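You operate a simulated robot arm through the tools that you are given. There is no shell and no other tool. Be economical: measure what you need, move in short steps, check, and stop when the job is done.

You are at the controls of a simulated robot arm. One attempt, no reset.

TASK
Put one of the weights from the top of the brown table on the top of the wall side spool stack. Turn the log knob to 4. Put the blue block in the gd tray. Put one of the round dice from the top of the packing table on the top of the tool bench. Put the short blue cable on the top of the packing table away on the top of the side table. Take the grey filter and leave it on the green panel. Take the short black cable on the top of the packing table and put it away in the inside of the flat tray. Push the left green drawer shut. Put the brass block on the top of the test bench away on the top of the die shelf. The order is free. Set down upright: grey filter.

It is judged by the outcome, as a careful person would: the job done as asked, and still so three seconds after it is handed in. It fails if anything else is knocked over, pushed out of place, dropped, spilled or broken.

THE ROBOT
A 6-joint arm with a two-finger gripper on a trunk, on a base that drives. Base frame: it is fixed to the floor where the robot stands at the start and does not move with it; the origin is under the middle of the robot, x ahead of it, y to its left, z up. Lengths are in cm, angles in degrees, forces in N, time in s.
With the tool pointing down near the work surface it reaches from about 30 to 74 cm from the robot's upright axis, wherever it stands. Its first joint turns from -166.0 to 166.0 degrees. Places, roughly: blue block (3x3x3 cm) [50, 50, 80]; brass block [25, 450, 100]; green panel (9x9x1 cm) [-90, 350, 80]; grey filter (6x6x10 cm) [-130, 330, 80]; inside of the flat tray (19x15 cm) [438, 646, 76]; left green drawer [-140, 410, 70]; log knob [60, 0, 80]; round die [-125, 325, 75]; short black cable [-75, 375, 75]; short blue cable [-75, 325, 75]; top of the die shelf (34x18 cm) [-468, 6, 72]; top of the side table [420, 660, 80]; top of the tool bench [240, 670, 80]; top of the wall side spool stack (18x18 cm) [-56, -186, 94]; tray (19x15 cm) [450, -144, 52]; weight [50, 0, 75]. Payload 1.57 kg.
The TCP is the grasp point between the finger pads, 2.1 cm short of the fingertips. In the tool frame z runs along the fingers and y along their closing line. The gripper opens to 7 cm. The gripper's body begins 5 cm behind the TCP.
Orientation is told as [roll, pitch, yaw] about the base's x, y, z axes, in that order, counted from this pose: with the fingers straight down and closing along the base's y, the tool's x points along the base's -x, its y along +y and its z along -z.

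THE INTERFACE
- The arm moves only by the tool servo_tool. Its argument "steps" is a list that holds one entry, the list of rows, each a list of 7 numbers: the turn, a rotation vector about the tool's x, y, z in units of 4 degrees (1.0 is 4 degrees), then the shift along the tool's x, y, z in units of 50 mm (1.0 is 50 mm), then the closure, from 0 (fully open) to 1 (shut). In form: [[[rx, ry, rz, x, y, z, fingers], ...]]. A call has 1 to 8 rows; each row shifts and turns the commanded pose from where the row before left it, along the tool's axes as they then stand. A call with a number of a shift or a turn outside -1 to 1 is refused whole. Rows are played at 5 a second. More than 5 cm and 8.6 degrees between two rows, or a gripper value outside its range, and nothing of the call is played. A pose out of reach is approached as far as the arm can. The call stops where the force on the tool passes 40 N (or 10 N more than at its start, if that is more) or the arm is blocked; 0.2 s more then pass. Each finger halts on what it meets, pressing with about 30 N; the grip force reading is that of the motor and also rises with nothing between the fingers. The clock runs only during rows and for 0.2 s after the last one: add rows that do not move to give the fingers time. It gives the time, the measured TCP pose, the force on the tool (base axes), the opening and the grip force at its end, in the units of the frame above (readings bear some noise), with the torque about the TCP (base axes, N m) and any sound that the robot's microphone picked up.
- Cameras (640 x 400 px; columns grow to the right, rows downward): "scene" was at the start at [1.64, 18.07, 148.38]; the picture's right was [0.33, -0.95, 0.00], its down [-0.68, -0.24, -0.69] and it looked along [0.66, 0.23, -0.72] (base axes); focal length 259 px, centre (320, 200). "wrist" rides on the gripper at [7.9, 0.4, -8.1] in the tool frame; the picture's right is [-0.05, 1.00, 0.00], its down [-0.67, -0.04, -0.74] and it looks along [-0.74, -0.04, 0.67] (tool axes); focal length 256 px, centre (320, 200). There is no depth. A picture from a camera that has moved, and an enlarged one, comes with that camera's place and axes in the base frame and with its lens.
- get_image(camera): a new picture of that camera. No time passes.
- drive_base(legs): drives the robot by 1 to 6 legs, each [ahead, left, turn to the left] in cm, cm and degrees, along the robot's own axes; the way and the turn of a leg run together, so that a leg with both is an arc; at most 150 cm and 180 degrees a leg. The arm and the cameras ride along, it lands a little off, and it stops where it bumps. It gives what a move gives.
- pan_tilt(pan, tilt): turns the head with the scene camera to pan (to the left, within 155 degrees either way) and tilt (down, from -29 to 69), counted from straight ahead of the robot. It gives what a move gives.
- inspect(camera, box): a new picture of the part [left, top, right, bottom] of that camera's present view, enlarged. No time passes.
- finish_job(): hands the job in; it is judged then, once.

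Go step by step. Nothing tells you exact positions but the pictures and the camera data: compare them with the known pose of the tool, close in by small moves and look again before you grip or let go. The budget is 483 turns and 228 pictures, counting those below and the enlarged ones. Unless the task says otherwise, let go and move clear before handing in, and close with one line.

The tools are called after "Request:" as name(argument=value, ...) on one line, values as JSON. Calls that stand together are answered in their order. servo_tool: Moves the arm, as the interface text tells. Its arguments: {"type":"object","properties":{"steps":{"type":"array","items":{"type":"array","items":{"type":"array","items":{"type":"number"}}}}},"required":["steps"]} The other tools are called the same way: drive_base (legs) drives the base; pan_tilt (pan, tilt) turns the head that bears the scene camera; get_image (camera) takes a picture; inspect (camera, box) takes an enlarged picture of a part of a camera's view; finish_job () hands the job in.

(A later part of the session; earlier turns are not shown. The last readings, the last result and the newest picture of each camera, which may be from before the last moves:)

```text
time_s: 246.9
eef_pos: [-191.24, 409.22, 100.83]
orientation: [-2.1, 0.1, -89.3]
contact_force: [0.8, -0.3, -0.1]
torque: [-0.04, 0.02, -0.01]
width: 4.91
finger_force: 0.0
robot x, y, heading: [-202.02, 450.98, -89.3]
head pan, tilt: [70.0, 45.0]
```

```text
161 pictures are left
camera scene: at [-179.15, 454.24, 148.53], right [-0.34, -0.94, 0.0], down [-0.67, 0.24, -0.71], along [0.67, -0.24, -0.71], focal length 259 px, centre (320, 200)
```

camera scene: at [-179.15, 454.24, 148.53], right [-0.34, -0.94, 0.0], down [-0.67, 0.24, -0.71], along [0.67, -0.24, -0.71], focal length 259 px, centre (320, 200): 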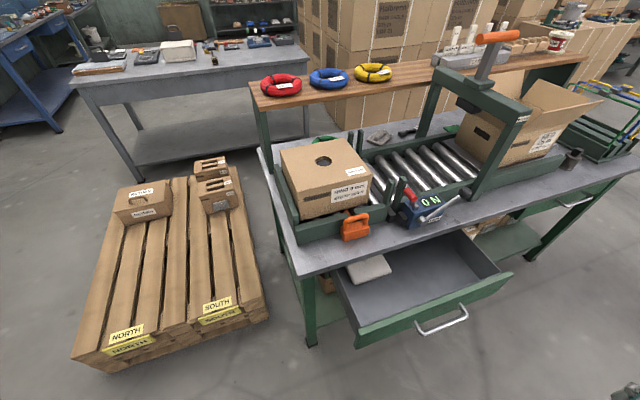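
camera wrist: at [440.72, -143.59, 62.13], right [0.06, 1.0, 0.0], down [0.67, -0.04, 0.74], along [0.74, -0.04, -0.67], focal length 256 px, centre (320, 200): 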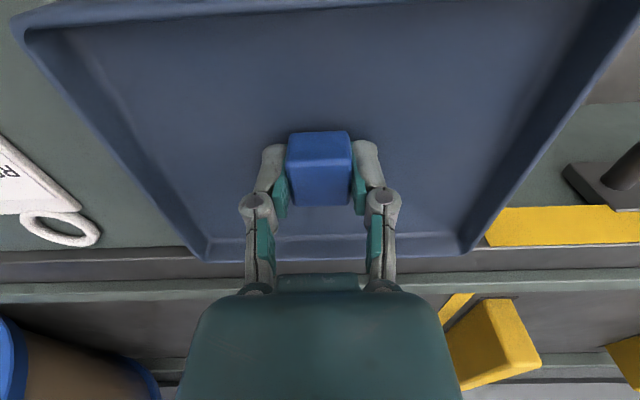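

The left drawer's front is at x≈-160, y 382–436. I'll bring closed fingers down west of it and push along +x.

Request:
servo_tool(steps=[[[-0.52, 0, 0, 0, 0.4, 0.8, 1], [0, 0, 0, 0, 0.4, 0.8, 1], [0, 0, 0, 0, 0.4, 0.8, 1], [0, 0, 0, 0, 0.4, 0.8, 1], [0, 0, 0, 0, 0.4, 0.8, 1], [0, 0, 0, 0, 0.3, 0.9, 1], [0, 0, 0, 0, 0, 0.9, 1], [0, 0, 0, 0, 0, 0.7, 1]]])

Request:
get_image(camera="scene")

```text
time_s: 248.7
eef_pos: [-179.75, 409.52, 68.25]
orientation: [0.0, 0.2, -89.3]
contact_force: [-0.8, 0.4, -0.2]
torque: [-0.01, 0.02, 0.0]
width: 0.0
finger_force: 28.6
robot x, y, heading: [-202.24, 451.28, -89.5]
head pan, tilt: [70.0, 45.0]
```

```text
160 pictures are left
camera scene: at [-179.01, 454.18, 148.51], right [-0.33, -0.94, 0.0], down [-0.67, 0.24, -0.71], along [0.67, -0.24, -0.71], focal length 259 px, centre (320, 200)
```

scene: 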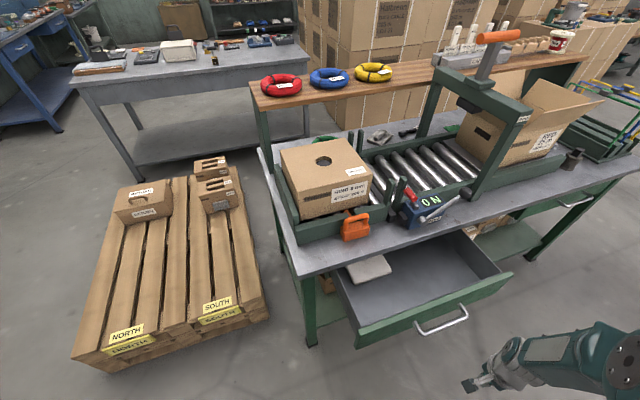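

Request:
servo_tool(steps=[[[0, 0, 0, 0, 0.6, 0, 1], [0, 0, 0, 0, 0.6, 0, 1], [0, 0, 0, 0, 0.5, 0, 1], [0, 0, 0, 0, 0.4, 0, 1], [0, 0, 0, 0, 0.4, 0, 1], [0, 0, 0, 0, 0.4, 0, 1]]])

Request:
get_image(camera="scene")

```text
time_s: 250.1
eef_pos: [-165.28, 409.71, 68.1]
orientation: [0.1, 0.2, -89.4]
contact_force: [0.7, 0.1, 0.0]
torque: [0.01, -0.05, -0.01]
width: 0.0
finger_force: 28.4
robot x, y, heading: [-202.24, 451.13, -89.6]
head pan, tilt: [70.0, 45.0]
```

```text
159 pictures are left
camera scene: at [-178.91, 454.19, 148.49], right [-0.33, -0.94, 0.0], down [-0.67, 0.24, -0.7], along [0.66, -0.24, -0.71], focal length 259 px, centre (320, 200)
```

scene: 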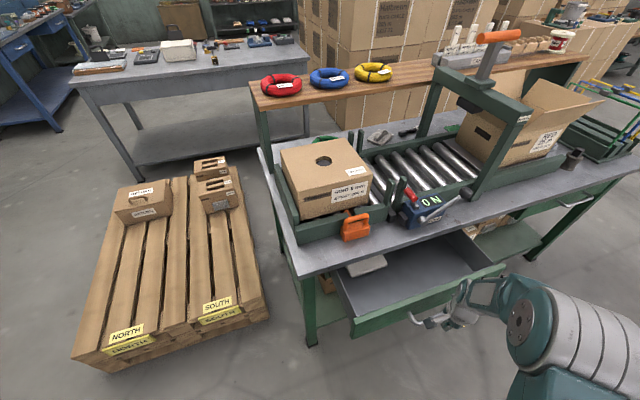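

Request:
servo_tool(steps=[[[0, 0, 0, 0, 0.4, 0, 1], [0, 0, 0, 0, 0.4, 0, 1], [0, 0, 0, 0, 0.4, 0, 1], [0, 0, 0, 0, 0.4, 0, 1], [0, 0, 0, 0, 0.4, 0, 1], [0, 0, 0, 0, 0.4, 0, 1], [0, 0, 0, 0, 0.4, 0, 1]]])

Request:
get_image(camera="scene")

```text
time_s: 251.7
eef_pos: [-151.17, 409.92, 68.15]
orientation: [0.0, 0.1, -89.5]
contact_force: [-0.8, -0.7, -0.6]
torque: [0.02, 0.03, 0.03]
width: 0.0
finger_force: 29.3
robot x, y, heading: [-202.3, 450.97, -89.7]
head pan, tilt: [70.0, 45.0]
```

```text
158 pictures are left
camera scene: at [-178.82, 454.2, 148.48], right [-0.33, -0.94, 0.0], down [-0.67, 0.24, -0.7], along [0.66, -0.24, -0.71], focal length 259 px, centre (320, 200)
```

scene: 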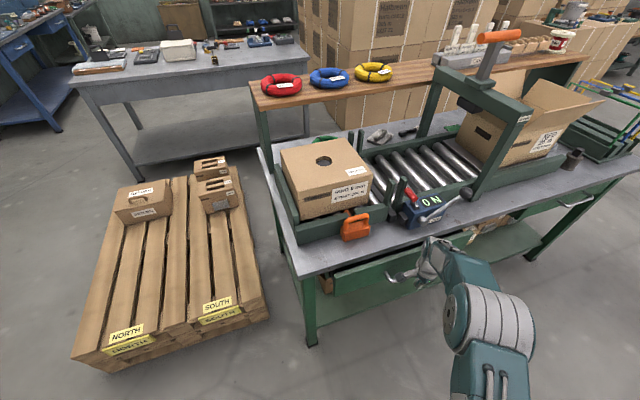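

Request:
servo_tool(steps=[[[0, 0, 0, 0, 0.2, 0, 1], [0, 0, 0, 0, 0.2, 0, 1], [0, 0, 0, 0, 0.2, 0, 1], [0, 0, 0, 0, 0.2, 0, 1], [0, 0, 0, 0, 0.2, 0, 1], [0, 0, 0, 0, 0.2, 0, 1], [0, 0, 0, 0, 0.2, 0, 1]]])

Request:
get_image(camera="scene")

```text
time_s: 253.2
eef_pos: [-145.61, 409.84, 68.09]
orientation: [-0.5, 0.5, -89.5]
contact_force: [0.0, 0.6, -0.1]
torque: [-0.02, 0.0, 0.02]
width: 0.0
finger_force: 28.5
robot x, y, heading: [-202.35, 451.03, -89.6]
head pan, tilt: [70.0, 45.0]
stopped in row 7: the force on the tool passed its limit at 48 N (the readings are from after the stop); the commanded pose is now the measured one
```

```text
157 pictures are left
camera scene: at [-179.16, 454.19, 148.52], right [-0.34, -0.94, 0.0], down [-0.67, 0.24, -0.71], along [0.67, -0.24, -0.71], focal length 259 px, centre (320, 200)
```

scene: 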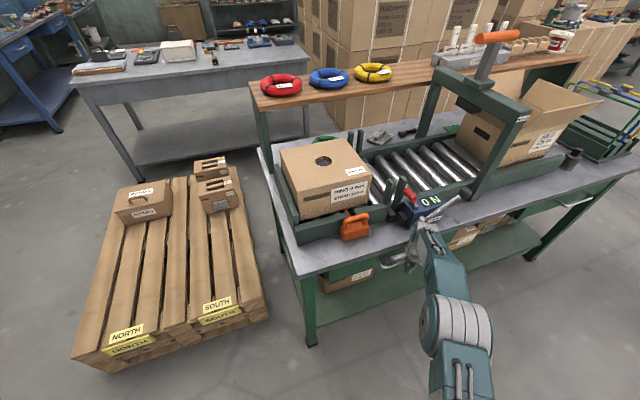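

Request:
servo_tool(steps=[[[0, 0, 0, 0, 0.1, 0, 1], [0, 0, 0, 0, 0.1, 0, 1], [0, 0, 0, 0, 0.1, 0, 1]]])

Request:
servo_tool(steps=[[[0, 0, 0, 0, -0.6, 0, 1], [0, 0, 0, 0, -0.8, 0, 1], [0, 0, 0, 0, -0.8, 0, 1], [0, 0, 0, 0, -0.8, 0, 1]]])

Request:
get_image(camera="scene")

```text
time_s: 253.8
eef_pos: [-145.6, 409.8, 68.03]
orientation: [-1.3, 0.9, -89.7]
contact_force: [-32.7, 11.7, 21.7]
torque: [-0.28, -1.11, 0.21]
width: 0.03
finger_force: 28.8
robot x, y, heading: [-202.59, 450.83, -89.6]
head pan, tilt: [70.0, 45.0]
stopped in row 2: the force on the tool passed its limit at 46 N (the readings are from after the stop); the commanded pose is now the measured one
```

```text
time_s: 254.8
eef_pos: [-160.15, 409.92, 68.1]
orientation: [-1.1, 0.7, -89.5]
contact_force: [0.1, 0.1, 0.5]
torque: [-0.01, 0.02, -0.02]
width: 0.02
finger_force: 28.2
robot x, y, heading: [-202.53, 451.24, -89.7]
head pan, tilt: [70.0, 45.0]
```

```text
156 pictures are left
camera scene: at [-179.19, 454.2, 148.51], right [-0.34, -0.94, 0.0], down [-0.67, 0.24, -0.71], along [0.66, -0.24, -0.71], focal length 259 px, centre (320, 200)
```

scene: 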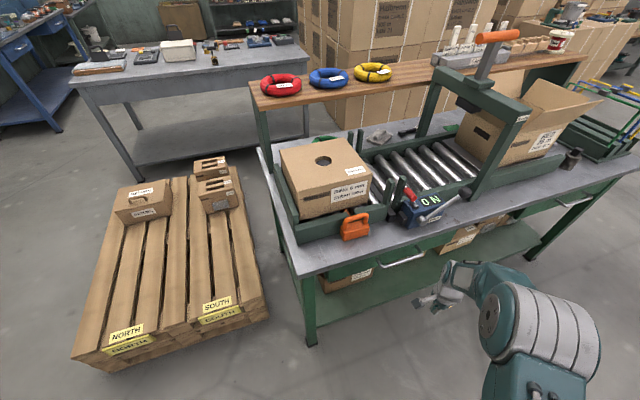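

Drawer is shut. Raise the arm and look over the table top.

Request:
servo_tool(steps=[[[-0.27, 0, 0, 0, -0.8, -0.3, 0.5], [0, 0.17, 0, 0, -0.8, -0.3, 0.3], [0, 0, 0, 0, -0.5, -0.8, 0.3], [0, 0, 0, 0, -0.3, -0.9, 0.3], [0, 0, 0, 0, 0, -0.9, 0.3], [0, 0, 0, 0, 0, -0.9, 0.3], [0, 0, 0, 0, 0, -0.9, 0.3], [0, 0, 0, 0, 0, -0.9, 0.3]]])

Request:
inspect(camera="scene", box=[260, 100, 640, 290])

Request:
inspect(camera="scene", box=[240, 20, 440, 160])

```text
time_s: 256.6
eef_pos: [-172.19, 408.92, 97.71]
orientation: [0.0, 1.4, -89.7]
contact_force: [0.0, 0.1, -0.9]
torque: [0.0, 0.01, 0.0]
width: 4.89
finger_force: 0.0
robot x, y, heading: [-202.3, 451.16, -89.6]
head pan, tilt: [70.0, 45.0]
```

```text
1.68 times, centred on (450, 195) of scene
camera zoom: at [-179.27, 454.21, 148.52], right [-0.34, -0.94, 0.0], down [-0.67, 0.24, -0.71], along [0.66, -0.24, -0.71], focal length 436 px, centre (101, 208)
```

zoom: 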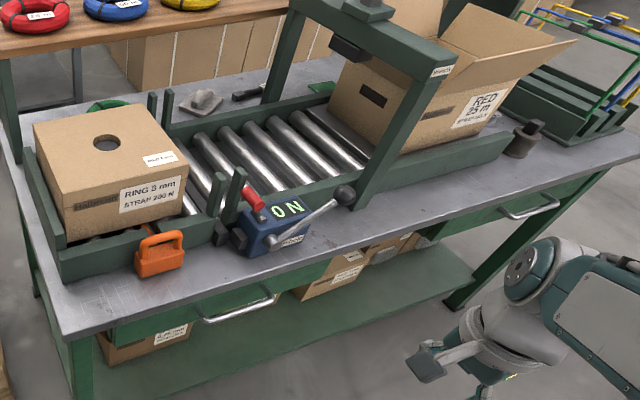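

```text
2.86 times, centred on (340, 90) of scene
camera zoom: at [-179.27, 454.21, 148.52], right [-0.34, -0.94, 0.0], down [-0.67, 0.24, -0.71], along [0.66, -0.24, -0.71], focal length 740 px, centre (263, 514)
```

zoom: 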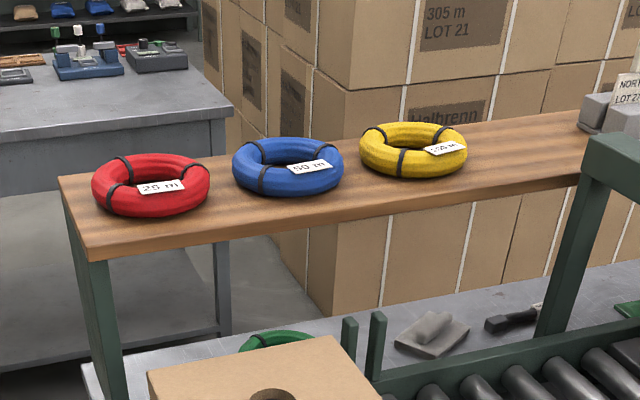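

Request:
inspect(camera="scene", box=[530, 70, 640, 190])

Request:
inspect(camera="scene", box=[340, 80, 560, 180])

```text
3.33 times, centred on (585, 130) of scene
camera zoom: at [-179.27, 454.21, 148.52], right [-0.34, -0.94, 0.0], down [-0.67, 0.24, -0.71], along [0.66, -0.24, -0.71], focal length 863 px, centre (-563, 433)
```

zoom: 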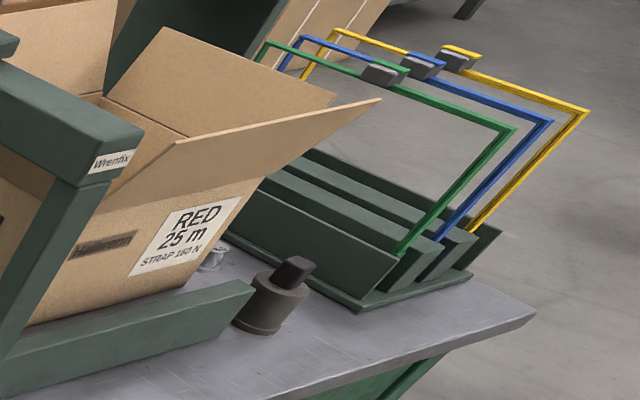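

```text
2.91 times, centred on (450, 130) of scene
camera zoom: at [-179.27, 454.21, 148.52], right [-0.34, -0.94, 0.0], down [-0.67, 0.24, -0.71], along [0.66, -0.24, -0.71], focal length 753 px, centre (-58, 404)
```

zoom: 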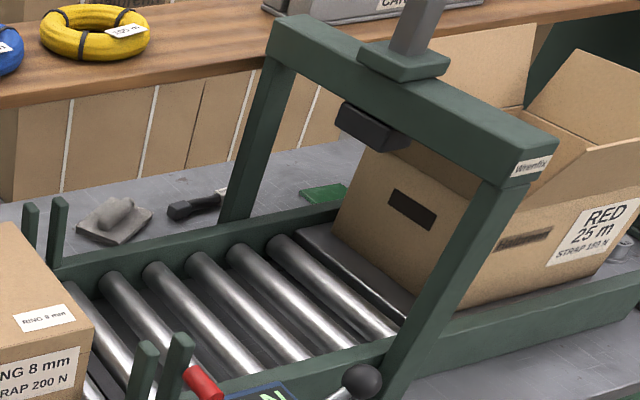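

The drawer is closed. The filter stands at about (-131,319), green panel lies under the shelf at about (-90,350). I'll retract the arm and drive to the southwest part of the table.

Request:
servo_tool(steps=[[[0, -0.35, 0, 0.2, -0.75, -0.4, 0.3], [0, 0, 0, 0.2, -0.75, -0.5, 0.3], [0, 0, 0, 0.2, -0.75, -0.5, 0.3], [0, 0, 0, 0.2, -0.75, -0.5, 0.3], [0, 0, 0, 0.2, -0.75, -0.5, 0.3], [0, 0, 0, 0.2, -0.65, -0.4, 0.3]]])

Request:
drive_base(legs=[[65, -4, 0], [65, 0, 0], [0, 0, 90]])

Request:
pan_tilt(pan=10, tilt=40)

Request:
get_image(camera="scene")

```text
time_s: 258.0
eef_pos: [-194.49, 414.62, 111.75]
orientation: [0.0, 0.1, -89.5]
contact_force: [-0.6, -0.5, 0.3]
torque: [-0.02, -0.02, -0.04]
width: 4.87
finger_force: 0.0
robot x, y, heading: [-202.4, 451.09, -89.7]
head pan, tilt: [70.0, 45.0]
```

```text
time_s: 268.7
eef_pos: [-169.19, 328.94, 111.76]
orientation: [0.0, 0.0, 0.6]
contact_force: [-0.3, 0.2, 0.5]
torque: [0.0, -0.01, 0.0]
width: 4.87
finger_force: 0.1
robot x, y, heading: [-205.77, 320.41, 0.4]
head pan, tilt: [70.0, 45.0]
```

```text
time_s: 270.0
eef_pos: [-169.22, 329.01, 111.76]
orientation: [-0.1, 0.1, 0.6]
contact_force: [0.8, 0.0, -0.4]
torque: [-0.01, 0.02, 0.02]
width: 4.9
finger_force: 0.0
robot x, y, heading: [-205.4, 320.93, 0.6]
head pan, tilt: [10.0, 40.0]
```

```text
151 pictures are left
camera scene: at [-203.33, 337.68, 149.26], right [0.18, -0.98, 0.0], down [-0.63, -0.12, -0.77], along [0.75, 0.14, -0.64], focal length 259 px, centre (320, 200)
```

scene: 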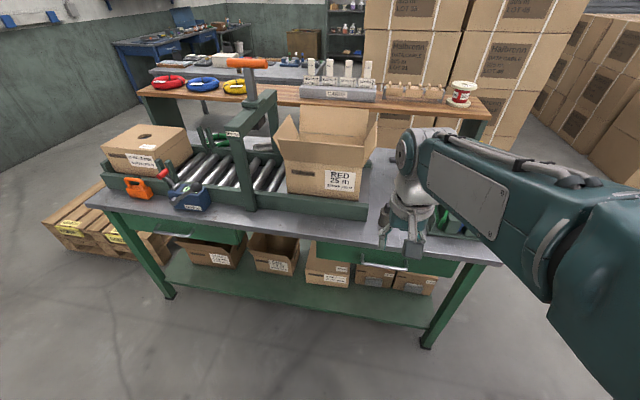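

Request:
get_image(camera="wrist")

Request:
inspect(camera="scene", box=[330, 130, 520, 270])

```text
150 pictures are left
camera wrist: at [-177.15, 329.28, 119.91], right [0.04, 1.0, 0.0], down [0.67, -0.03, 0.74], along [0.74, -0.03, -0.67], focal length 256 px, centre (320, 200)
```

wrist: 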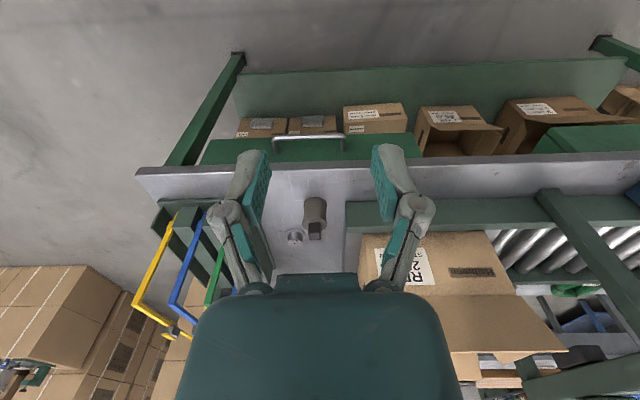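

```text
2.86 times, centred on (425, 200) of scene
camera zoom: at [-203.33, 337.68, 149.26], right [0.18, -0.98, 0.0], down [-0.63, -0.12, -0.77], along [0.75, 0.14, -0.64], focal length 740 px, centre (20, 200)
```

zoom: 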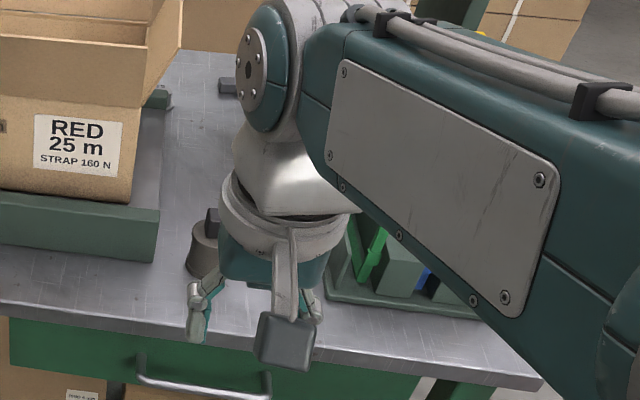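

Request:
inspect(camera="wrist", box=[260, 180, 360, 270])

```text
4.44 times, centred on (310, 225) of wrist
camera zoom: at [-177.15, 329.28, 119.91], right [0.04, 1.0, 0.0], down [0.67, -0.03, 0.74], along [0.74, -0.03, -0.67], focal length 1138 px, centre (364, 89)
```

zoom: 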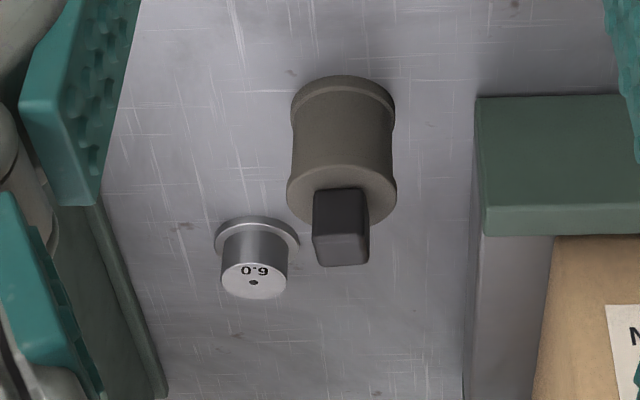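

Filter stands at (-128,326) with a square handle on top; round die "0.9" at (-115,320). I'll drive closer and tilt the tool forward 60° so the filter can later be placed under the shelf.

Request:
drive_base(legs=[[20, 0, -0.5]])

Request:
servo_tool(steps=[[[0, -1, 0, 0, -0.3, 0.4, 0.3], [0, -1, 0, 0, -0.3, 0.4, 0.3], [0, -1, 0, 0, 0, 0.4, 0.3], [0, -1, 0, 0, 0, 0.4, 0.3], [0, -1, 0, 0, 0, 0.3, 0.3], [0, -1, 0, 0, 0, 0.3, 0.3], [0, -1, 0, 0, 0, 0, 0.3], [0, -1, 0, 0, 0, 0, 0.3]]])

Request:
servo_tool(steps=[[[0, -1, 0, 0, 0, 0, 0.3], [0, -1, 0, 0, 0, 0, 0.3], [0, -1, 0, 0, 0, 0, 0.3], [0, -1, 0, 0, 0, 0, 0.3], [0, -1, 0, 0, 0, 0, 0.3], [0, -1, 0, 0, 0, 0, 0.3], [0, -1, 0, 0, 0, 0, 0.3]]])

Request:
get_image(camera="wrist")

```text
time_s: 271.6
eef_pos: [-149.12, 328.59, 111.83]
orientation: [0.0, 0.0, -0.1]
contact_force: [-0.1, 0.0, -0.3]
torque: [-0.03, -0.02, 0.01]
width: 4.9
finger_force: 0.0
robot x, y, heading: [-185.83, 320.82, -0.2]
head pan, tilt: [10.0, 40.0]
```

```text
time_s: 273.4
eef_pos: [-147.34, 325.63, 101.02]
orientation: [-0.1, -32.0, 0.0]
contact_force: [-0.3, 0.2, 0.3]
torque: [0.0, 0.0, -0.02]
width: 4.92
finger_force: 0.0
robot x, y, heading: [-185.61, 320.76, 0.0]
head pan, tilt: [10.0, 40.0]
```

```text
time_s: 275.0
eef_pos: [-144.75, 325.48, 102.29]
orientation: [-2.1, -50.7, 0.3]
contact_force: [-0.2, -0.6, -0.4]
torque: [-0.04, 0.0, -0.03]
width: 4.93
finger_force: 0.1
out of reach, approached as far as the arm can: row 3, 4, 5, 6, 7
robot x, y, heading: [-185.87, 320.92, 0.1]
head pan, tilt: [10.0, 40.0]
```

```text
147 pictures are left
camera wrist: at [-156.17, 326.13, 101.36], right [0.06, 1.0, 0.02], down [-0.15, -0.01, 0.99], along [0.99, -0.06, 0.15], focal length 256 px, centre (320, 200)
```

wrist: 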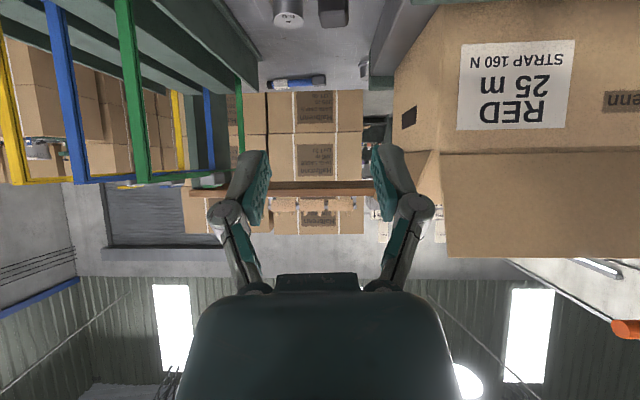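

Request:
servo_tool(steps=[[[-0.5, 0, 0, 0.43, 0, 0.53, 0.3], [0, 0, 0, 0.43, 0, 0.53, 0.3], [0, 0, 0, 0.43, 0, 0.53, 0.3]]])

Request:
get_image(camera="wrist")

Request:
get_image(camera="scene")

```text
time_s: 275.8
eef_pos: [-140.98, 325.83, 92.86]
orientation: [-0.1, -52.1, 0.3]
contact_force: [0.6, 0.2, 0.4]
torque: [-0.03, -0.01, 0.01]
width: 4.9
finger_force: 0.0
out of reach, approached as far as the arm can: row 1, 2
robot x, y, heading: [-185.3, 320.78, -0.1]
head pan, tilt: [10.0, 40.0]
```

```text
146 pictures are left
camera wrist: at [-152.29, 326.17, 91.71], right [0.03, 1.0, 0.04], down [-0.18, -0.04, 0.98], along [0.98, -0.04, 0.18], focal length 256 px, centre (320, 200)
```

wrist: 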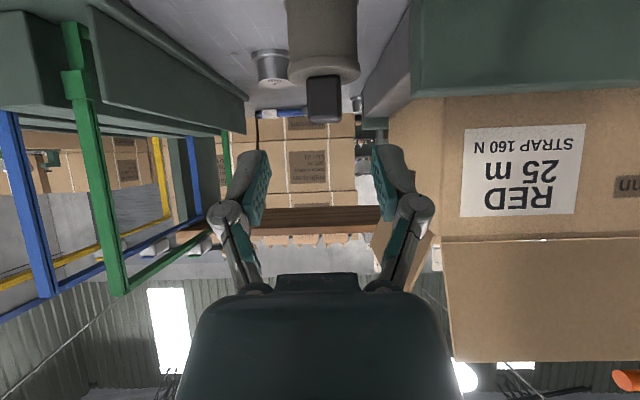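

```text
145 pictures are left
camera scene: at [-183.09, 337.76, 149.26], right [0.17, -0.98, 0.0], down [-0.63, -0.11, -0.77], along [0.75, 0.13, -0.64], focal length 259 px, centre (320, 200)
```

scene: 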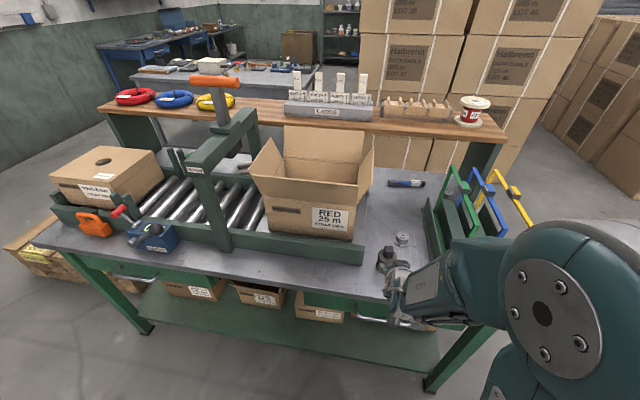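

Request:
inspect(camera="scene", box=[200, 80, 540, 280])

```text
1.88 times, centred on (370, 180) of scene
camera zoom: at [-183.09, 337.76, 149.26], right [0.17, -0.98, 0.0], down [-0.63, -0.11, -0.77], along [0.75, 0.13, -0.64], focal length 487 px, centre (226, 238)
```

zoom: 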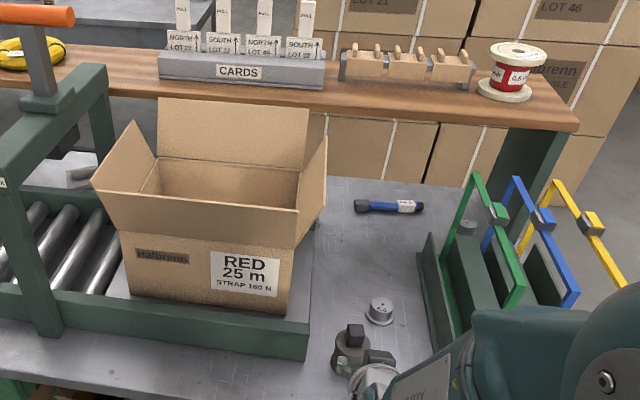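

Request:
servo_tool(steps=[[[0, 0, 0, -0.31, 0.02, 0, 0.3], [0, 0, 0, 0, 0, 0.6, 0.3], [0, 0, 0, 0, 0, 0.6, 0.3], [0, 0, 0, 0, 0, 0.6, 0.3]]])

Request:
get_image(camera="wrist")

Request:
inspect(camera="scene", box=[340, 220, 460, 310])

```text
time_s: 276.8
eef_pos: [-133.22, 327.44, 88.53]
orientation: [0.0, -52.0, -0.1]
contact_force: [-0.1, 0.7, 0.3]
torque: [0.0, 0.03, 0.03]
width: 4.9
finger_force: 0.1
out of reach, approached as far as the arm can: row 2, 3, 4
robot x, y, heading: [-185.46, 320.5, 0.0]
head pan, tilt: [10.0, 40.0]
```

```text
143 pictures are left
camera wrist: at [-144.55, 327.73, 87.24], right [0.03, 1.0, 0.04], down [-0.18, -0.03, 0.98], along [0.98, -0.04, 0.18], focal length 256 px, centre (320, 200)
```

wrist: 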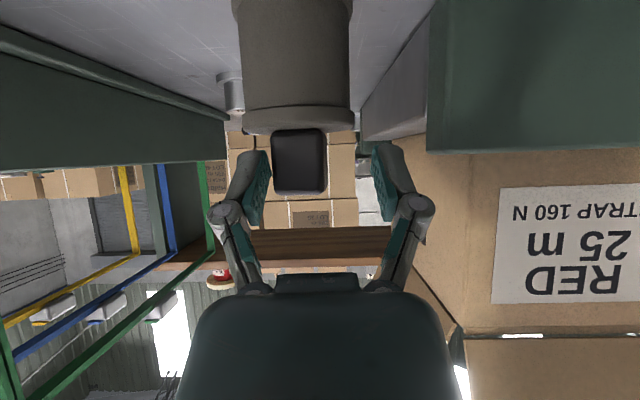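

```text
4.44 times, centred on (400, 265) of scene
camera zoom: at [-183.05, 337.76, 149.26], right [0.17, -0.98, 0.0], down [-0.63, -0.11, -0.77], along [0.75, 0.13, -0.64], focal length 1150 px, centre (-36, -89)
```

zoom: 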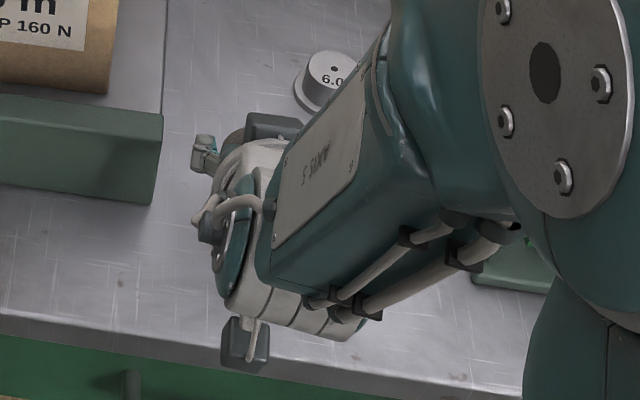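

The arm is folded too tightly for this tilt, so I'll back the base a bit and approach with more extension.

Request:
drive_base(legs=[[-15, 0, 0]])

Request:
servo_tool(steps=[[[0, -0.5, 0, 0, -0.15, 0, 0.3], [0, -0.5, 0, 0, -0.1, 0, 0.3], [0, -0.5, 0, 0, 0, 0, 0.3]]])

Request:
get_image(camera="wrist")

```text
time_s: 278.2
eef_pos: [-148.28, 327.31, 88.6]
orientation: [-0.2, -51.9, -0.1]
contact_force: [-0.4, -0.2, -0.9]
torque: [-0.03, -0.04, 0.01]
width: 4.91
finger_force: 0.1
robot x, y, heading: [-200.43, 321.03, -0.3]
head pan, tilt: [10.0, 40.0]
```

```text
time_s: 279.0
eef_pos: [-147.93, 327.44, 89.56]
orientation: [-1.5, -57.7, 1.2]
contact_force: [-0.1, -0.2, 0.2]
torque: [-0.01, -0.02, -0.02]
width: 4.91
finger_force: 0.1
out of reach, approached as far as the arm can: row 1, 2, 3
robot x, y, heading: [-200.48, 320.65, -0.1]
head pan, tilt: [10.0, 40.0]
```

```text
141 pictures are left
camera wrist: at [-159.02, 327.87, 87.19], right [0.03, 1.0, 0.03], down [-0.28, -0.02, 0.96], along [0.96, -0.04, 0.27], focal length 256 px, centre (320, 200)
```

wrist: 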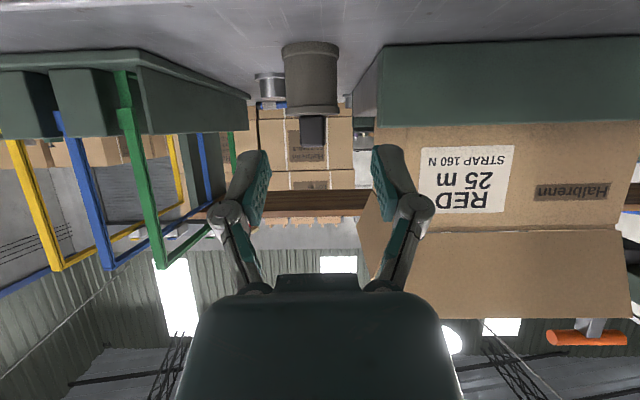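

Request:
servo_tool(steps=[[[-0.3, 0, 0, -0.36, -0.09, 0.72, 0.3], [0, 0, 0, -0.36, -0.09, 0.72, 0.3], [0, 0, 0, -0.36, -0.09, 0.72, 0.3]]])

Request:
get_image(camera="wrist")

```text
time_s: 279.8
eef_pos: [-136.27, 328.89, 88.73]
orientation: [0.7, -57.9, 0.0]
contact_force: [0.1, -0.3, 0.5]
torque: [0.03, -0.01, 0.02]
width: 4.91
finger_force: 0.1
out of reach, approached as far as the arm can: row 1, 2
robot x, y, heading: [-200.35, 320.69, -0.1]
head pan, tilt: [10.0, 40.0]
```

```text
140 pictures are left
camera wrist: at [-147.24, 329.26, 86.37], right [0.02, 1.0, 0.05], down [-0.28, -0.05, 0.96], along [0.96, -0.03, 0.28], focal length 256 px, centre (320, 200)
```

wrist: 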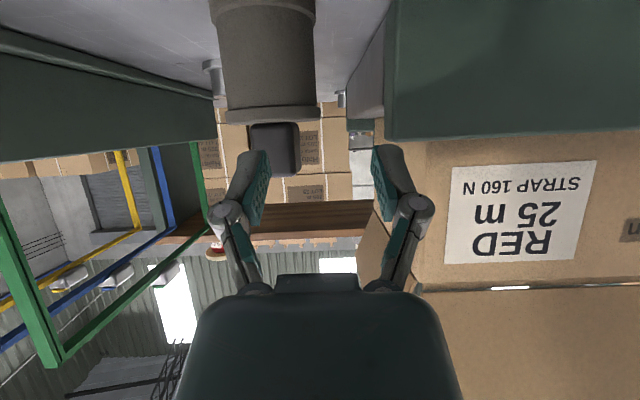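

Request:
servo_tool(steps=[[[0, 0, 0, 0, -0.25, 0, 0.3], [0, 0, 0, 0, -0.25, 0, 0.3], [0, 0, 0, 0, 0, 0, 0.3]]])

Request:
get_image(camera="wrist")

```text
time_s: 280.6
eef_pos: [-136.37, 328.66, 88.69]
orientation: [0.5, -57.9, 0.0]
contact_force: [-0.5, 0.0, 1.0]
torque: [0.0, 0.03, 0.01]
width: 4.9
finger_force: 0.0
out of reach, approached as far as the arm can: row 1, 2
robot x, y, heading: [-200.74, 321.17, -0.3]
head pan, tilt: [10.0, 40.0]
```

```text
139 pictures are left
camera wrist: at [-147.5, 329.01, 86.26], right [0.02, 1.0, 0.05], down [-0.28, -0.04, 0.96], along [0.96, -0.03, 0.28], focal length 256 px, centre (320, 200)
```

wrist: 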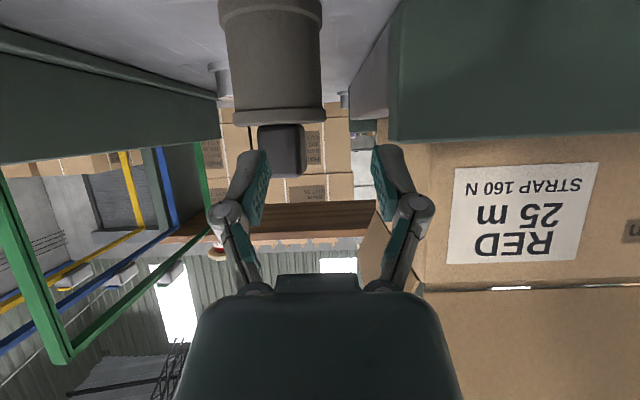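

A wrist limit blocks sideways motion, so I'll sidestep with the base.

Request:
drive_base(legs=[[0, -2.6, 0]])

Request:
get_image(camera="wrist")

```text
time_s: 281.4
eef_pos: [-136.45, 327.45, 88.53]
orientation: [-0.4, -57.9, 0.9]
contact_force: [0.1, 1.0, -0.4]
torque: [-0.03, -0.02, -0.08]
width: 4.92
finger_force: 0.0
robot x, y, heading: [-200.48, 318.77, -0.2]
head pan, tilt: [10.0, 40.0]
```

```text
138 pictures are left
camera wrist: at [-147.51, 327.74, 86.16], right [0.02, 1.0, 0.04], down [-0.28, -0.03, 0.96], along [0.96, -0.03, 0.28], focal length 256 px, centre (320, 200)
```

wrist: 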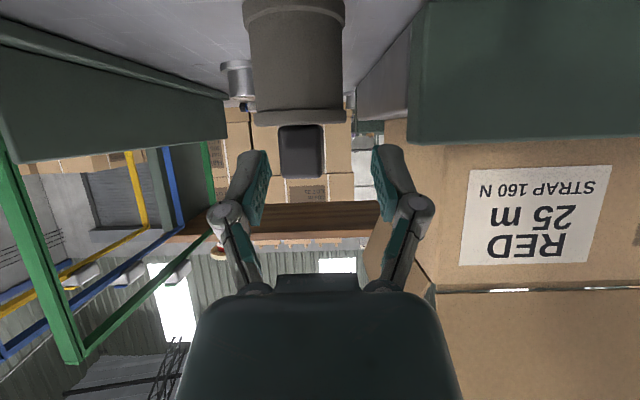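

Request:
drive_base(legs=[[0, -1.7, 0]])

Request:
get_image(camera="wrist")

```text
time_s: 282.2
eef_pos: [-136.48, 326.59, 88.55]
orientation: [-0.5, -57.9, 1.3]
contact_force: [0.1, 1.0, -0.8]
torque: [-0.04, -0.02, -0.06]
width: 4.9
finger_force: 0.1
robot x, y, heading: [-200.24, 317.52, -0.0]
head pan, tilt: [10.0, 40.0]
```

```text
137 pictures are left
camera wrist: at [-147.56, 326.91, 86.16], right [0.02, 1.0, 0.04], down [-0.28, -0.03, 0.96], along [0.96, -0.03, 0.28], focal length 256 px, centre (320, 200)
```

wrist: 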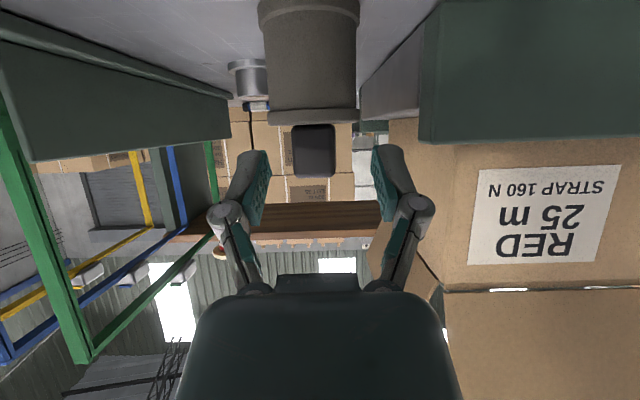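

Request:
drive_base(legs=[[5, -0.3, 0]])

Request:
get_image(camera="wrist")

```text
time_s: 283.1
eef_pos: [-131.51, 325.91, 88.48]
orientation: [0.2, -58.0, 0.7]
contact_force: [0.1, 0.8, -0.5]
torque: [-0.01, 0.03, -0.02]
width: 4.89
finger_force: 0.1
robot x, y, heading: [-195.42, 317.19, 0.0]
head pan, tilt: [10.0, 40.0]
```

```text
136 pictures are left
camera wrist: at [-142.62, 326.2, 86.26], right [0.01, 1.0, 0.05], down [-0.28, -0.04, 0.96], along [0.96, -0.03, 0.28], focal length 256 px, centre (320, 200)
```

wrist: 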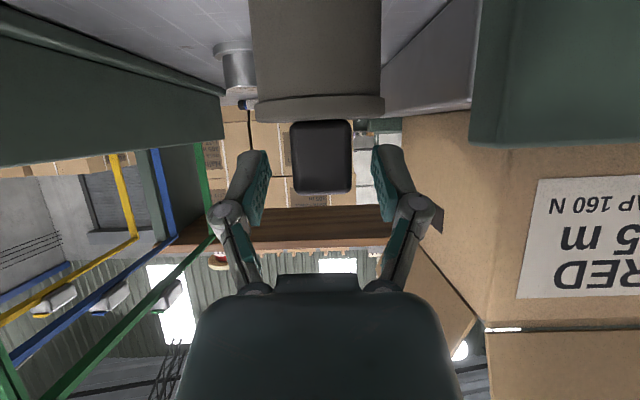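

Request:
servo_tool(steps=[[[0, 0, 0, 0.04, 0, 0.3, 0.3], [0, 0, 0, 0, 0, 0, 0.3]]])

Request:
get_image(camera="wrist")

```text
time_s: 283.7
eef_pos: [-130.23, 326.05, 87.78]
orientation: [0.2, -57.9, 0.8]
contact_force: [-0.3, 0.0, -0.7]
torque: [-0.01, -0.01, -0.02]
width: 4.88
finger_force: 0.0
robot x, y, heading: [-195.55, 317.58, -0.2]
head pan, tilt: [10.0, 40.0]
```

```text
135 pictures are left
camera wrist: at [-141.48, 326.35, 85.35], right [0.01, 1.0, 0.05], down [-0.28, -0.04, 0.96], along [0.96, -0.03, 0.28], focal length 256 px, centre (320, 200)
```

wrist: 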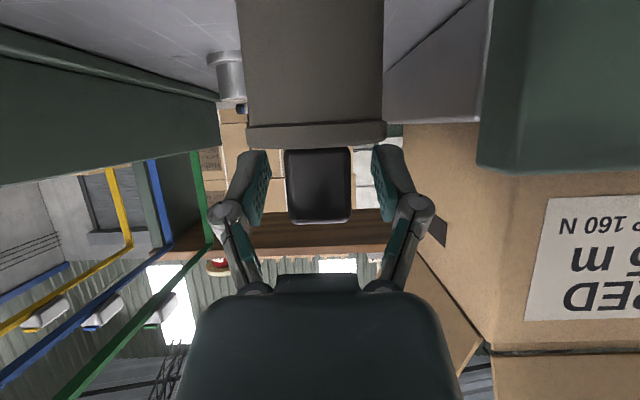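

Request:
servo_tool(steps=[[[0, 0, 0, 0, 0, 0, 0.6], [0, 0, 0, 0, 0, 0, 0.75], [0, 0, 0, 0, 0, 0, 0.9], [0, 0, 0, 0, 0, 0, 0.9]]])

Request:
get_image(camera="wrist")

```text
time_s: 284.7
eef_pos: [-130.38, 325.7, 87.8]
orientation: [0.3, -58.0, 0.5]
contact_force: [0.6, -0.1, 2.8]
torque: [-0.04, -0.01, -0.05]
width: 2.51
finger_force: 29.9
robot x, y, heading: [-195.55, 317.65, 0.0]
head pan, tilt: [10.0, 40.0]
```

```text
134 pictures are left
camera wrist: at [-141.47, 326.05, 85.39], right [0.01, 1.0, 0.05], down [-0.28, -0.04, 0.96], along [0.96, -0.03, 0.28], focal length 256 px, centre (320, 200)
```

wrist: 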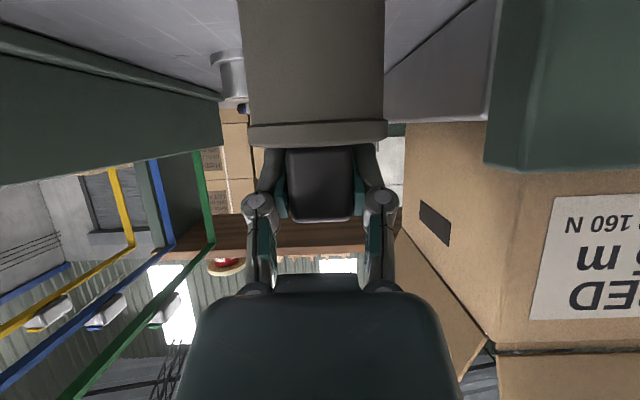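

Request:
servo_tool(steps=[[[0, 0, 0, -0.17, 0, -0.106, 0.9], [0, 0, 0, -0.34, 0, -0.21, 0.9], [0, 0, 0, -0.34, 0, -0.21, 0.9]]])

Request:
get_image(camera="wrist")

```text
time_s: 285.5
eef_pos: [-130.39, 325.67, 92.75]
orientation: [0.6, -57.8, 0.4]
contact_force: [0.5, 0.8, -1.5]
torque: [0.01, -0.03, -0.01]
width: 2.51
finger_force: 30.0
robot x, y, heading: [-195.26, 317.06, -0.1]
head pan, tilt: [10.0, 40.0]
```

```text
133 pictures are left
camera wrist: at [-141.49, 325.99, 90.39], right [0.01, 1.0, 0.05], down [-0.28, -0.04, 0.96], along [0.96, -0.03, 0.28], focal length 256 px, centre (320, 200)
```

wrist: 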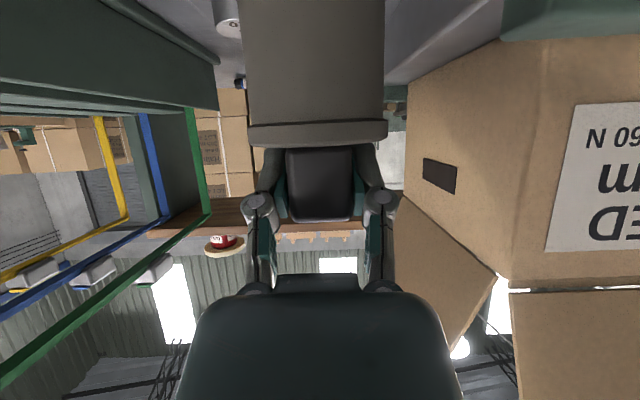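

Request:
servo_tool(steps=[[[0, 0, 0, -0.34, 0, -0.21, 0.9], [0, 0, 0, -0.34, 0, -0.21, 0.9], [0, 0, 0, -0.34, 0, -0.21, 0.9]]])

Request:
drive_base(legs=[[-15, 0, 0]])

Request:
pan_tilt(pan=-75, tilt=30)

Request:
get_image(camera="scene")

```text
time_s: 286.3
eef_pos: [-130.18, 325.72, 98.86]
orientation: [0.3, -58.0, 0.4]
contact_force: [0.2, 0.0, -1.6]
torque: [0.02, -0.01, 0.04]
width: 2.51
finger_force: 30.5
robot x, y, heading: [-195.4, 317.39, -0.1]
head pan, tilt: [10.0, 40.0]
```

```text
time_s: 287.7
eef_pos: [-145.58, 325.76, 98.82]
orientation: [0.5, -58.0, 0.5]
contact_force: [-0.2, 0.3, -2.6]
torque: [-0.04, 0.02, 0.02]
width: 2.51
finger_force: 30.0
robot x, y, heading: [-211.26, 317.48, -0.0]
head pan, tilt: [10.0, 40.0]
```

```text
time_s: 289.3
eef_pos: [-145.58, 325.66, 98.83]
orientation: [0.4, -58.0, 0.5]
contact_force: [-0.1, 0.4, -1.9]
torque: [-0.03, 0.01, 0.02]
width: 2.53
finger_force: 30.2
robot x, y, heading: [-210.69, 317.13, -0.0]
head pan, tilt: [-75.0, 30.0]
```

```text
132 pictures are left
camera scene: at [-214.35, 324.07, 150.81], right [-0.97, -0.26, 0.0], down [-0.13, 0.48, -0.87], along [0.22, -0.84, -0.5], focal length 259 px, centre (320, 200)
```

scene: 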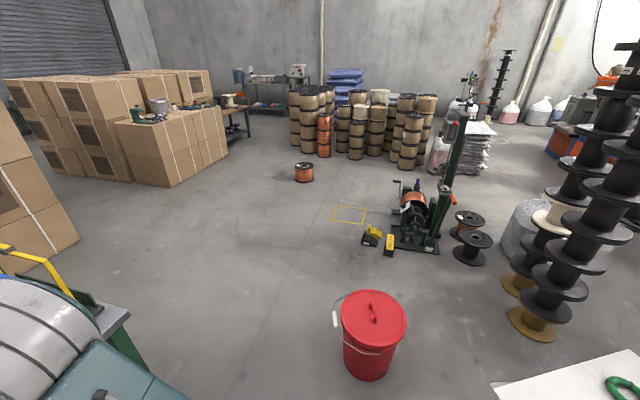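

Request:
drive_base(legs=[[0, 0, -90], [20, 18, 0], [40, 19, 0], [50, 0, 0]])

Request:
pan_tilt(pan=80, tilt=30)

Request:
get_image(camera="scene")

```text
time_s: 296.3
eef_pos: [-176.32, 213.32, 99.15]
orientation: [2.2, -57.9, -90.6]
contact_force: [-0.6, 0.3, -2.1]
torque: [-0.04, -0.01, 0.02]
width: 2.52
finger_force: 29.8
robot x, y, heading: [-184.01, 278.29, -89.1]
head pan, tilt: [-75.0, 30.0]
stopped in leg 3: the robot was blocked; the commanded pose is now the measured one
```

```text
time_s: 298.7
eef_pos: [-175.37, 213.13, 98.84]
orientation: [1.3, -58.0, -89.7]
contact_force: [0.1, -0.1, -1.8]
torque: [0.01, 0.04, -0.04]
width: 2.57
finger_force: 30.5
robot x, y, heading: [-183.04, 278.17, -89.0]
head pan, tilt: [80.0, 30.0]
```

```text
131 pictures are left
camera scene: at [-159.16, 282.67, 150.8], right [-0.16, -0.99, 0.0], down [-0.49, 0.08, -0.87], along [0.85, -0.14, -0.5], focal length 259 px, centre (320, 200)
```

scene: 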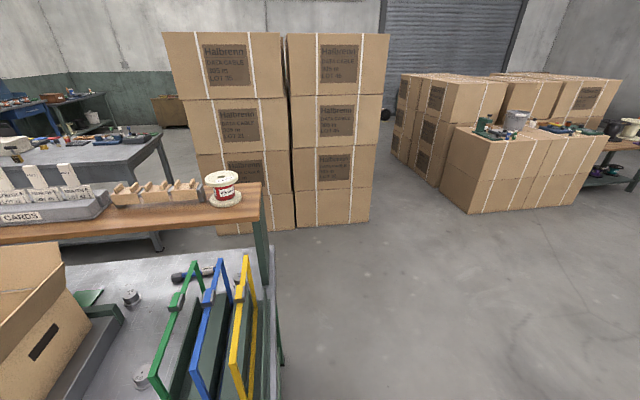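

Request:
pan_tilt(pan=-40, tilt=55)

Request:
get_image(camera="scene")

```text
time_s: 300.7
eef_pos: [-175.27, 213.09, 99.15]
orientation: [1.2, -58.0, -89.7]
contact_force: [0.2, 0.3, -1.4]
torque: [-0.01, 0.01, 0.0]
width: 2.56
finger_force: 30.1
robot x, y, heading: [-183.59, 278.2, -89.4]
head pan, tilt: [-40.0, 55.0]
```

```text
130 pictures are left
camera scene: at [-172.64, 278.55, 147.2], right [-0.77, 0.63, 0.0], down [0.52, 0.64, -0.57], along [-0.36, -0.44, -0.82], focal length 259 px, centre (320, 200)
```

scene: 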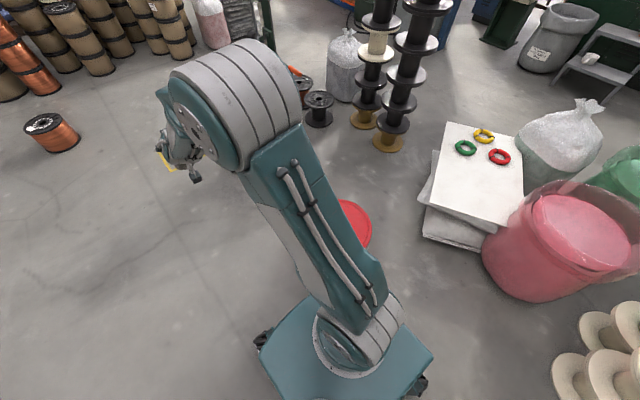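

Request:
drive_base(legs=[[0, 8, -1]])

Request:
pan_tilt(pan=-75, tilt=60)

Request:
get_image(camera="scene")

```text
time_s: 301.8
eef_pos: [-171.09, 213.05, 99.19]
orientation: [2.9, -58.0, -92.2]
contact_force: [-1.5, 0.9, -1.0]
torque: [-0.03, -0.07, 0.08]
width: 2.52
finger_force: 30.1
robot x, y, heading: [-176.19, 278.16, -89.9]
head pan, tilt: [-40.0, 55.0]
```

```text
time_s: 302.8
eef_pos: [-168.45, 213.1, 99.11]
orientation: [0.4, -57.9, -90.2]
contact_force: [1.1, -1.0, -1.8]
torque: [0.0, 0.06, -0.05]
width: 2.56
finger_force: 29.9
robot x, y, heading: [-176.13, 278.21, -90.5]
head pan, tilt: [-75.0, 60.0]
```

```text
129 pictures are left
camera scene: at [-166.12, 282.19, 146.54], right [-0.25, 0.97, 0.0], down [0.83, 0.22, -0.51], along [-0.49, -0.13, -0.86], focal length 259 px, centre (320, 200)
```

scene: 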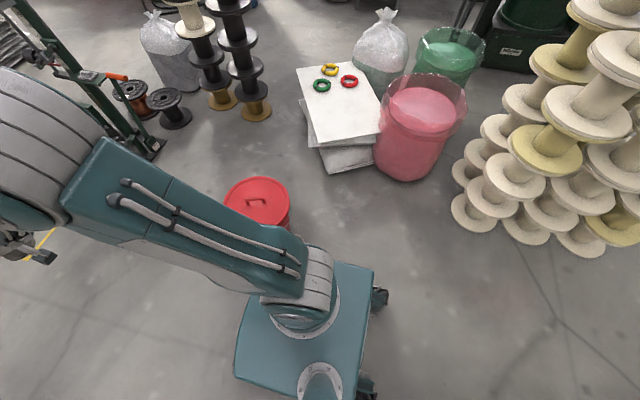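

Request:
drive_base(legs=[[0, 5, 0.5], [28, 0, 0], [10, 20, 0]])

Request:
get_image(camera="scene")

```text
time_s: 306.5
eef_pos: [-144.55, 175.48, 99.19]
orientation: [1.7, -58.0, -90.7]
contact_force: [-0.6, -0.1, -1.1]
torque: [-0.02, -0.03, 0.07]
width: 2.55
finger_force: 30.3
robot x, y, heading: [-151.82, 240.54, -89.6]
head pan, tilt: [-75.0, 60.0]
```

```text
128 pictures are left
camera scene: at [-143.66, 244.66, 146.65], right [-0.27, 0.96, 0.0], down [0.84, 0.23, -0.5], along [-0.48, -0.13, -0.87], focal length 259 px, centre (320, 200)
```

scene: 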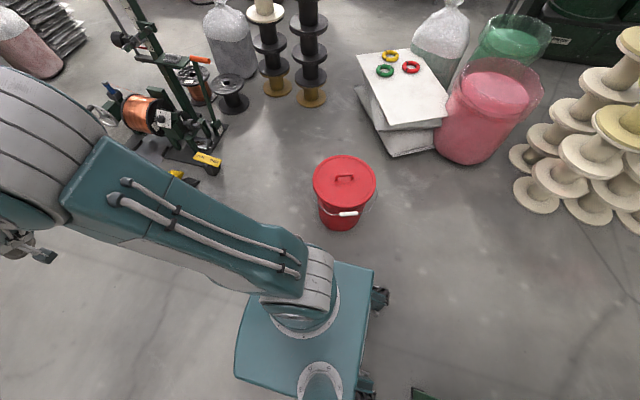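

Request:
drive_base(legs=[[20, 40, 0], [0, 60, 0], [0, 60, 0], [0, 0, -90]])

Request:
pan_tilt(pan=-40, tilt=30)

Request:
get_image(camera="scene")

```text
time_s: 319.1
eef_pos: [-56.06, 215.16, 99.19]
orientation: [1.1, -58.0, -179.7]
contact_force: [0.0, -0.8, -1.7]
torque: [0.02, 0.0, -0.02]
width: 2.53
finger_force: 30.0
robot x, y, heading: [8.94, 223.43, -179.2]
head pan, tilt: [-75.0, 60.0]
```

```text
time_s: 320.1
eef_pos: [-55.91, 215.23, 99.24]
orientation: [1.0, -58.1, -179.7]
contact_force: [0.4, -0.2, -1.3]
torque: [-0.01, 0.01, 0.01]
width: 2.52
finger_force: 30.6
robot x, y, heading: [9.56, 223.26, -179.1]
head pan, tilt: [-40.0, 30.0]
```

```text
127 pictures are left
camera scene: at [7.99, 213.53, 150.8], right [0.63, 0.78, 0.0], down [0.39, -0.32, -0.87], along [-0.67, 0.55, -0.5], focal length 259 px, centre (320, 200)
```

scene: 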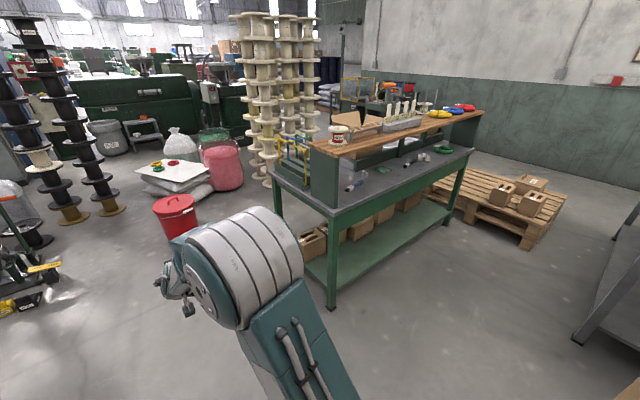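

Request:
inspect(camera="scene", box=[260, 80, 490, 230])

```text
2.67 times, centred on (375, 155) of scene
camera zoom: at [7.99, 213.53, 150.8], right [0.63, 0.78, 0.0], down [0.39, -0.32, -0.87], along [-0.67, 0.55, -0.5], focal length 690 px, centre (173, 320)
```

zoom: 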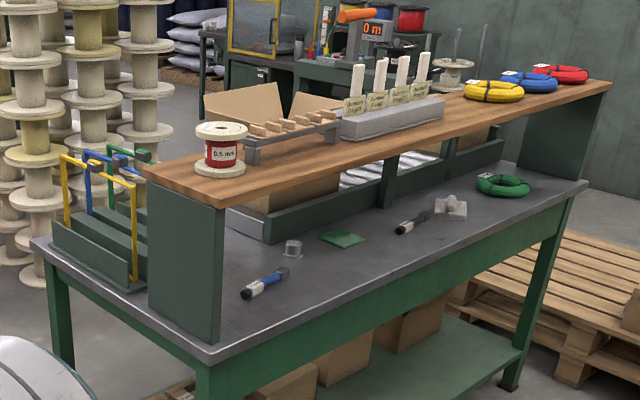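

Clear view: panel at (-93,354), blue cable (-87,319), black cable (-87,378), all under the shelf (x -101..-76, underside z≈104). I'll test whether a steeper forward tilt is reachable.

Request:
servo_tool(steps=[[[0.2, -1, 0, -0.3, 0, 0.5, 0.9], [0, -1, 0, -0.3, 0, 0.5, 0.9], [0, -1, 0, -0.3, 0, 0.5, 0.9]]])

Request:
get_image(camera="wrist")

```text
time_s: 320.9
eef_pos: [-64.58, 215.09, 99.75]
orientation: [0.5, -70.0, -179.9]
contact_force: [-0.3, -0.4, -0.9]
torque: [0.02, -0.05, -0.02]
width: 2.55
finger_force: 30.2
robot x, y, heading: [9.28, 223.45, -179.1]
head pan, tilt: [-40.0, 30.0]
```

```text
125 pictures are left
camera wrist: at [-54.36, 214.68, 94.99], right [-0.01, -1.0, 0.05], down [0.47, 0.04, 0.88], along [-0.88, 0.03, 0.47], focal length 256 px, centre (320, 200)
```

wrist: 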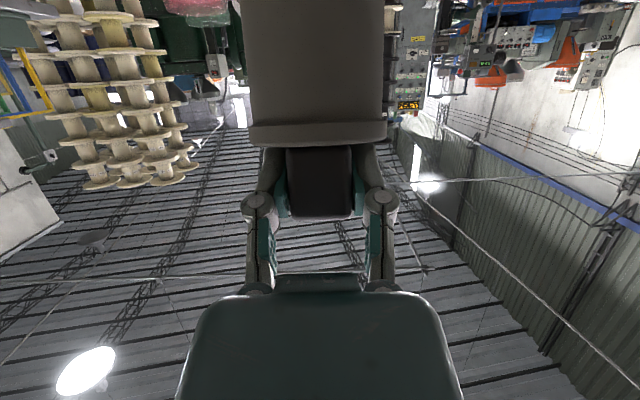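

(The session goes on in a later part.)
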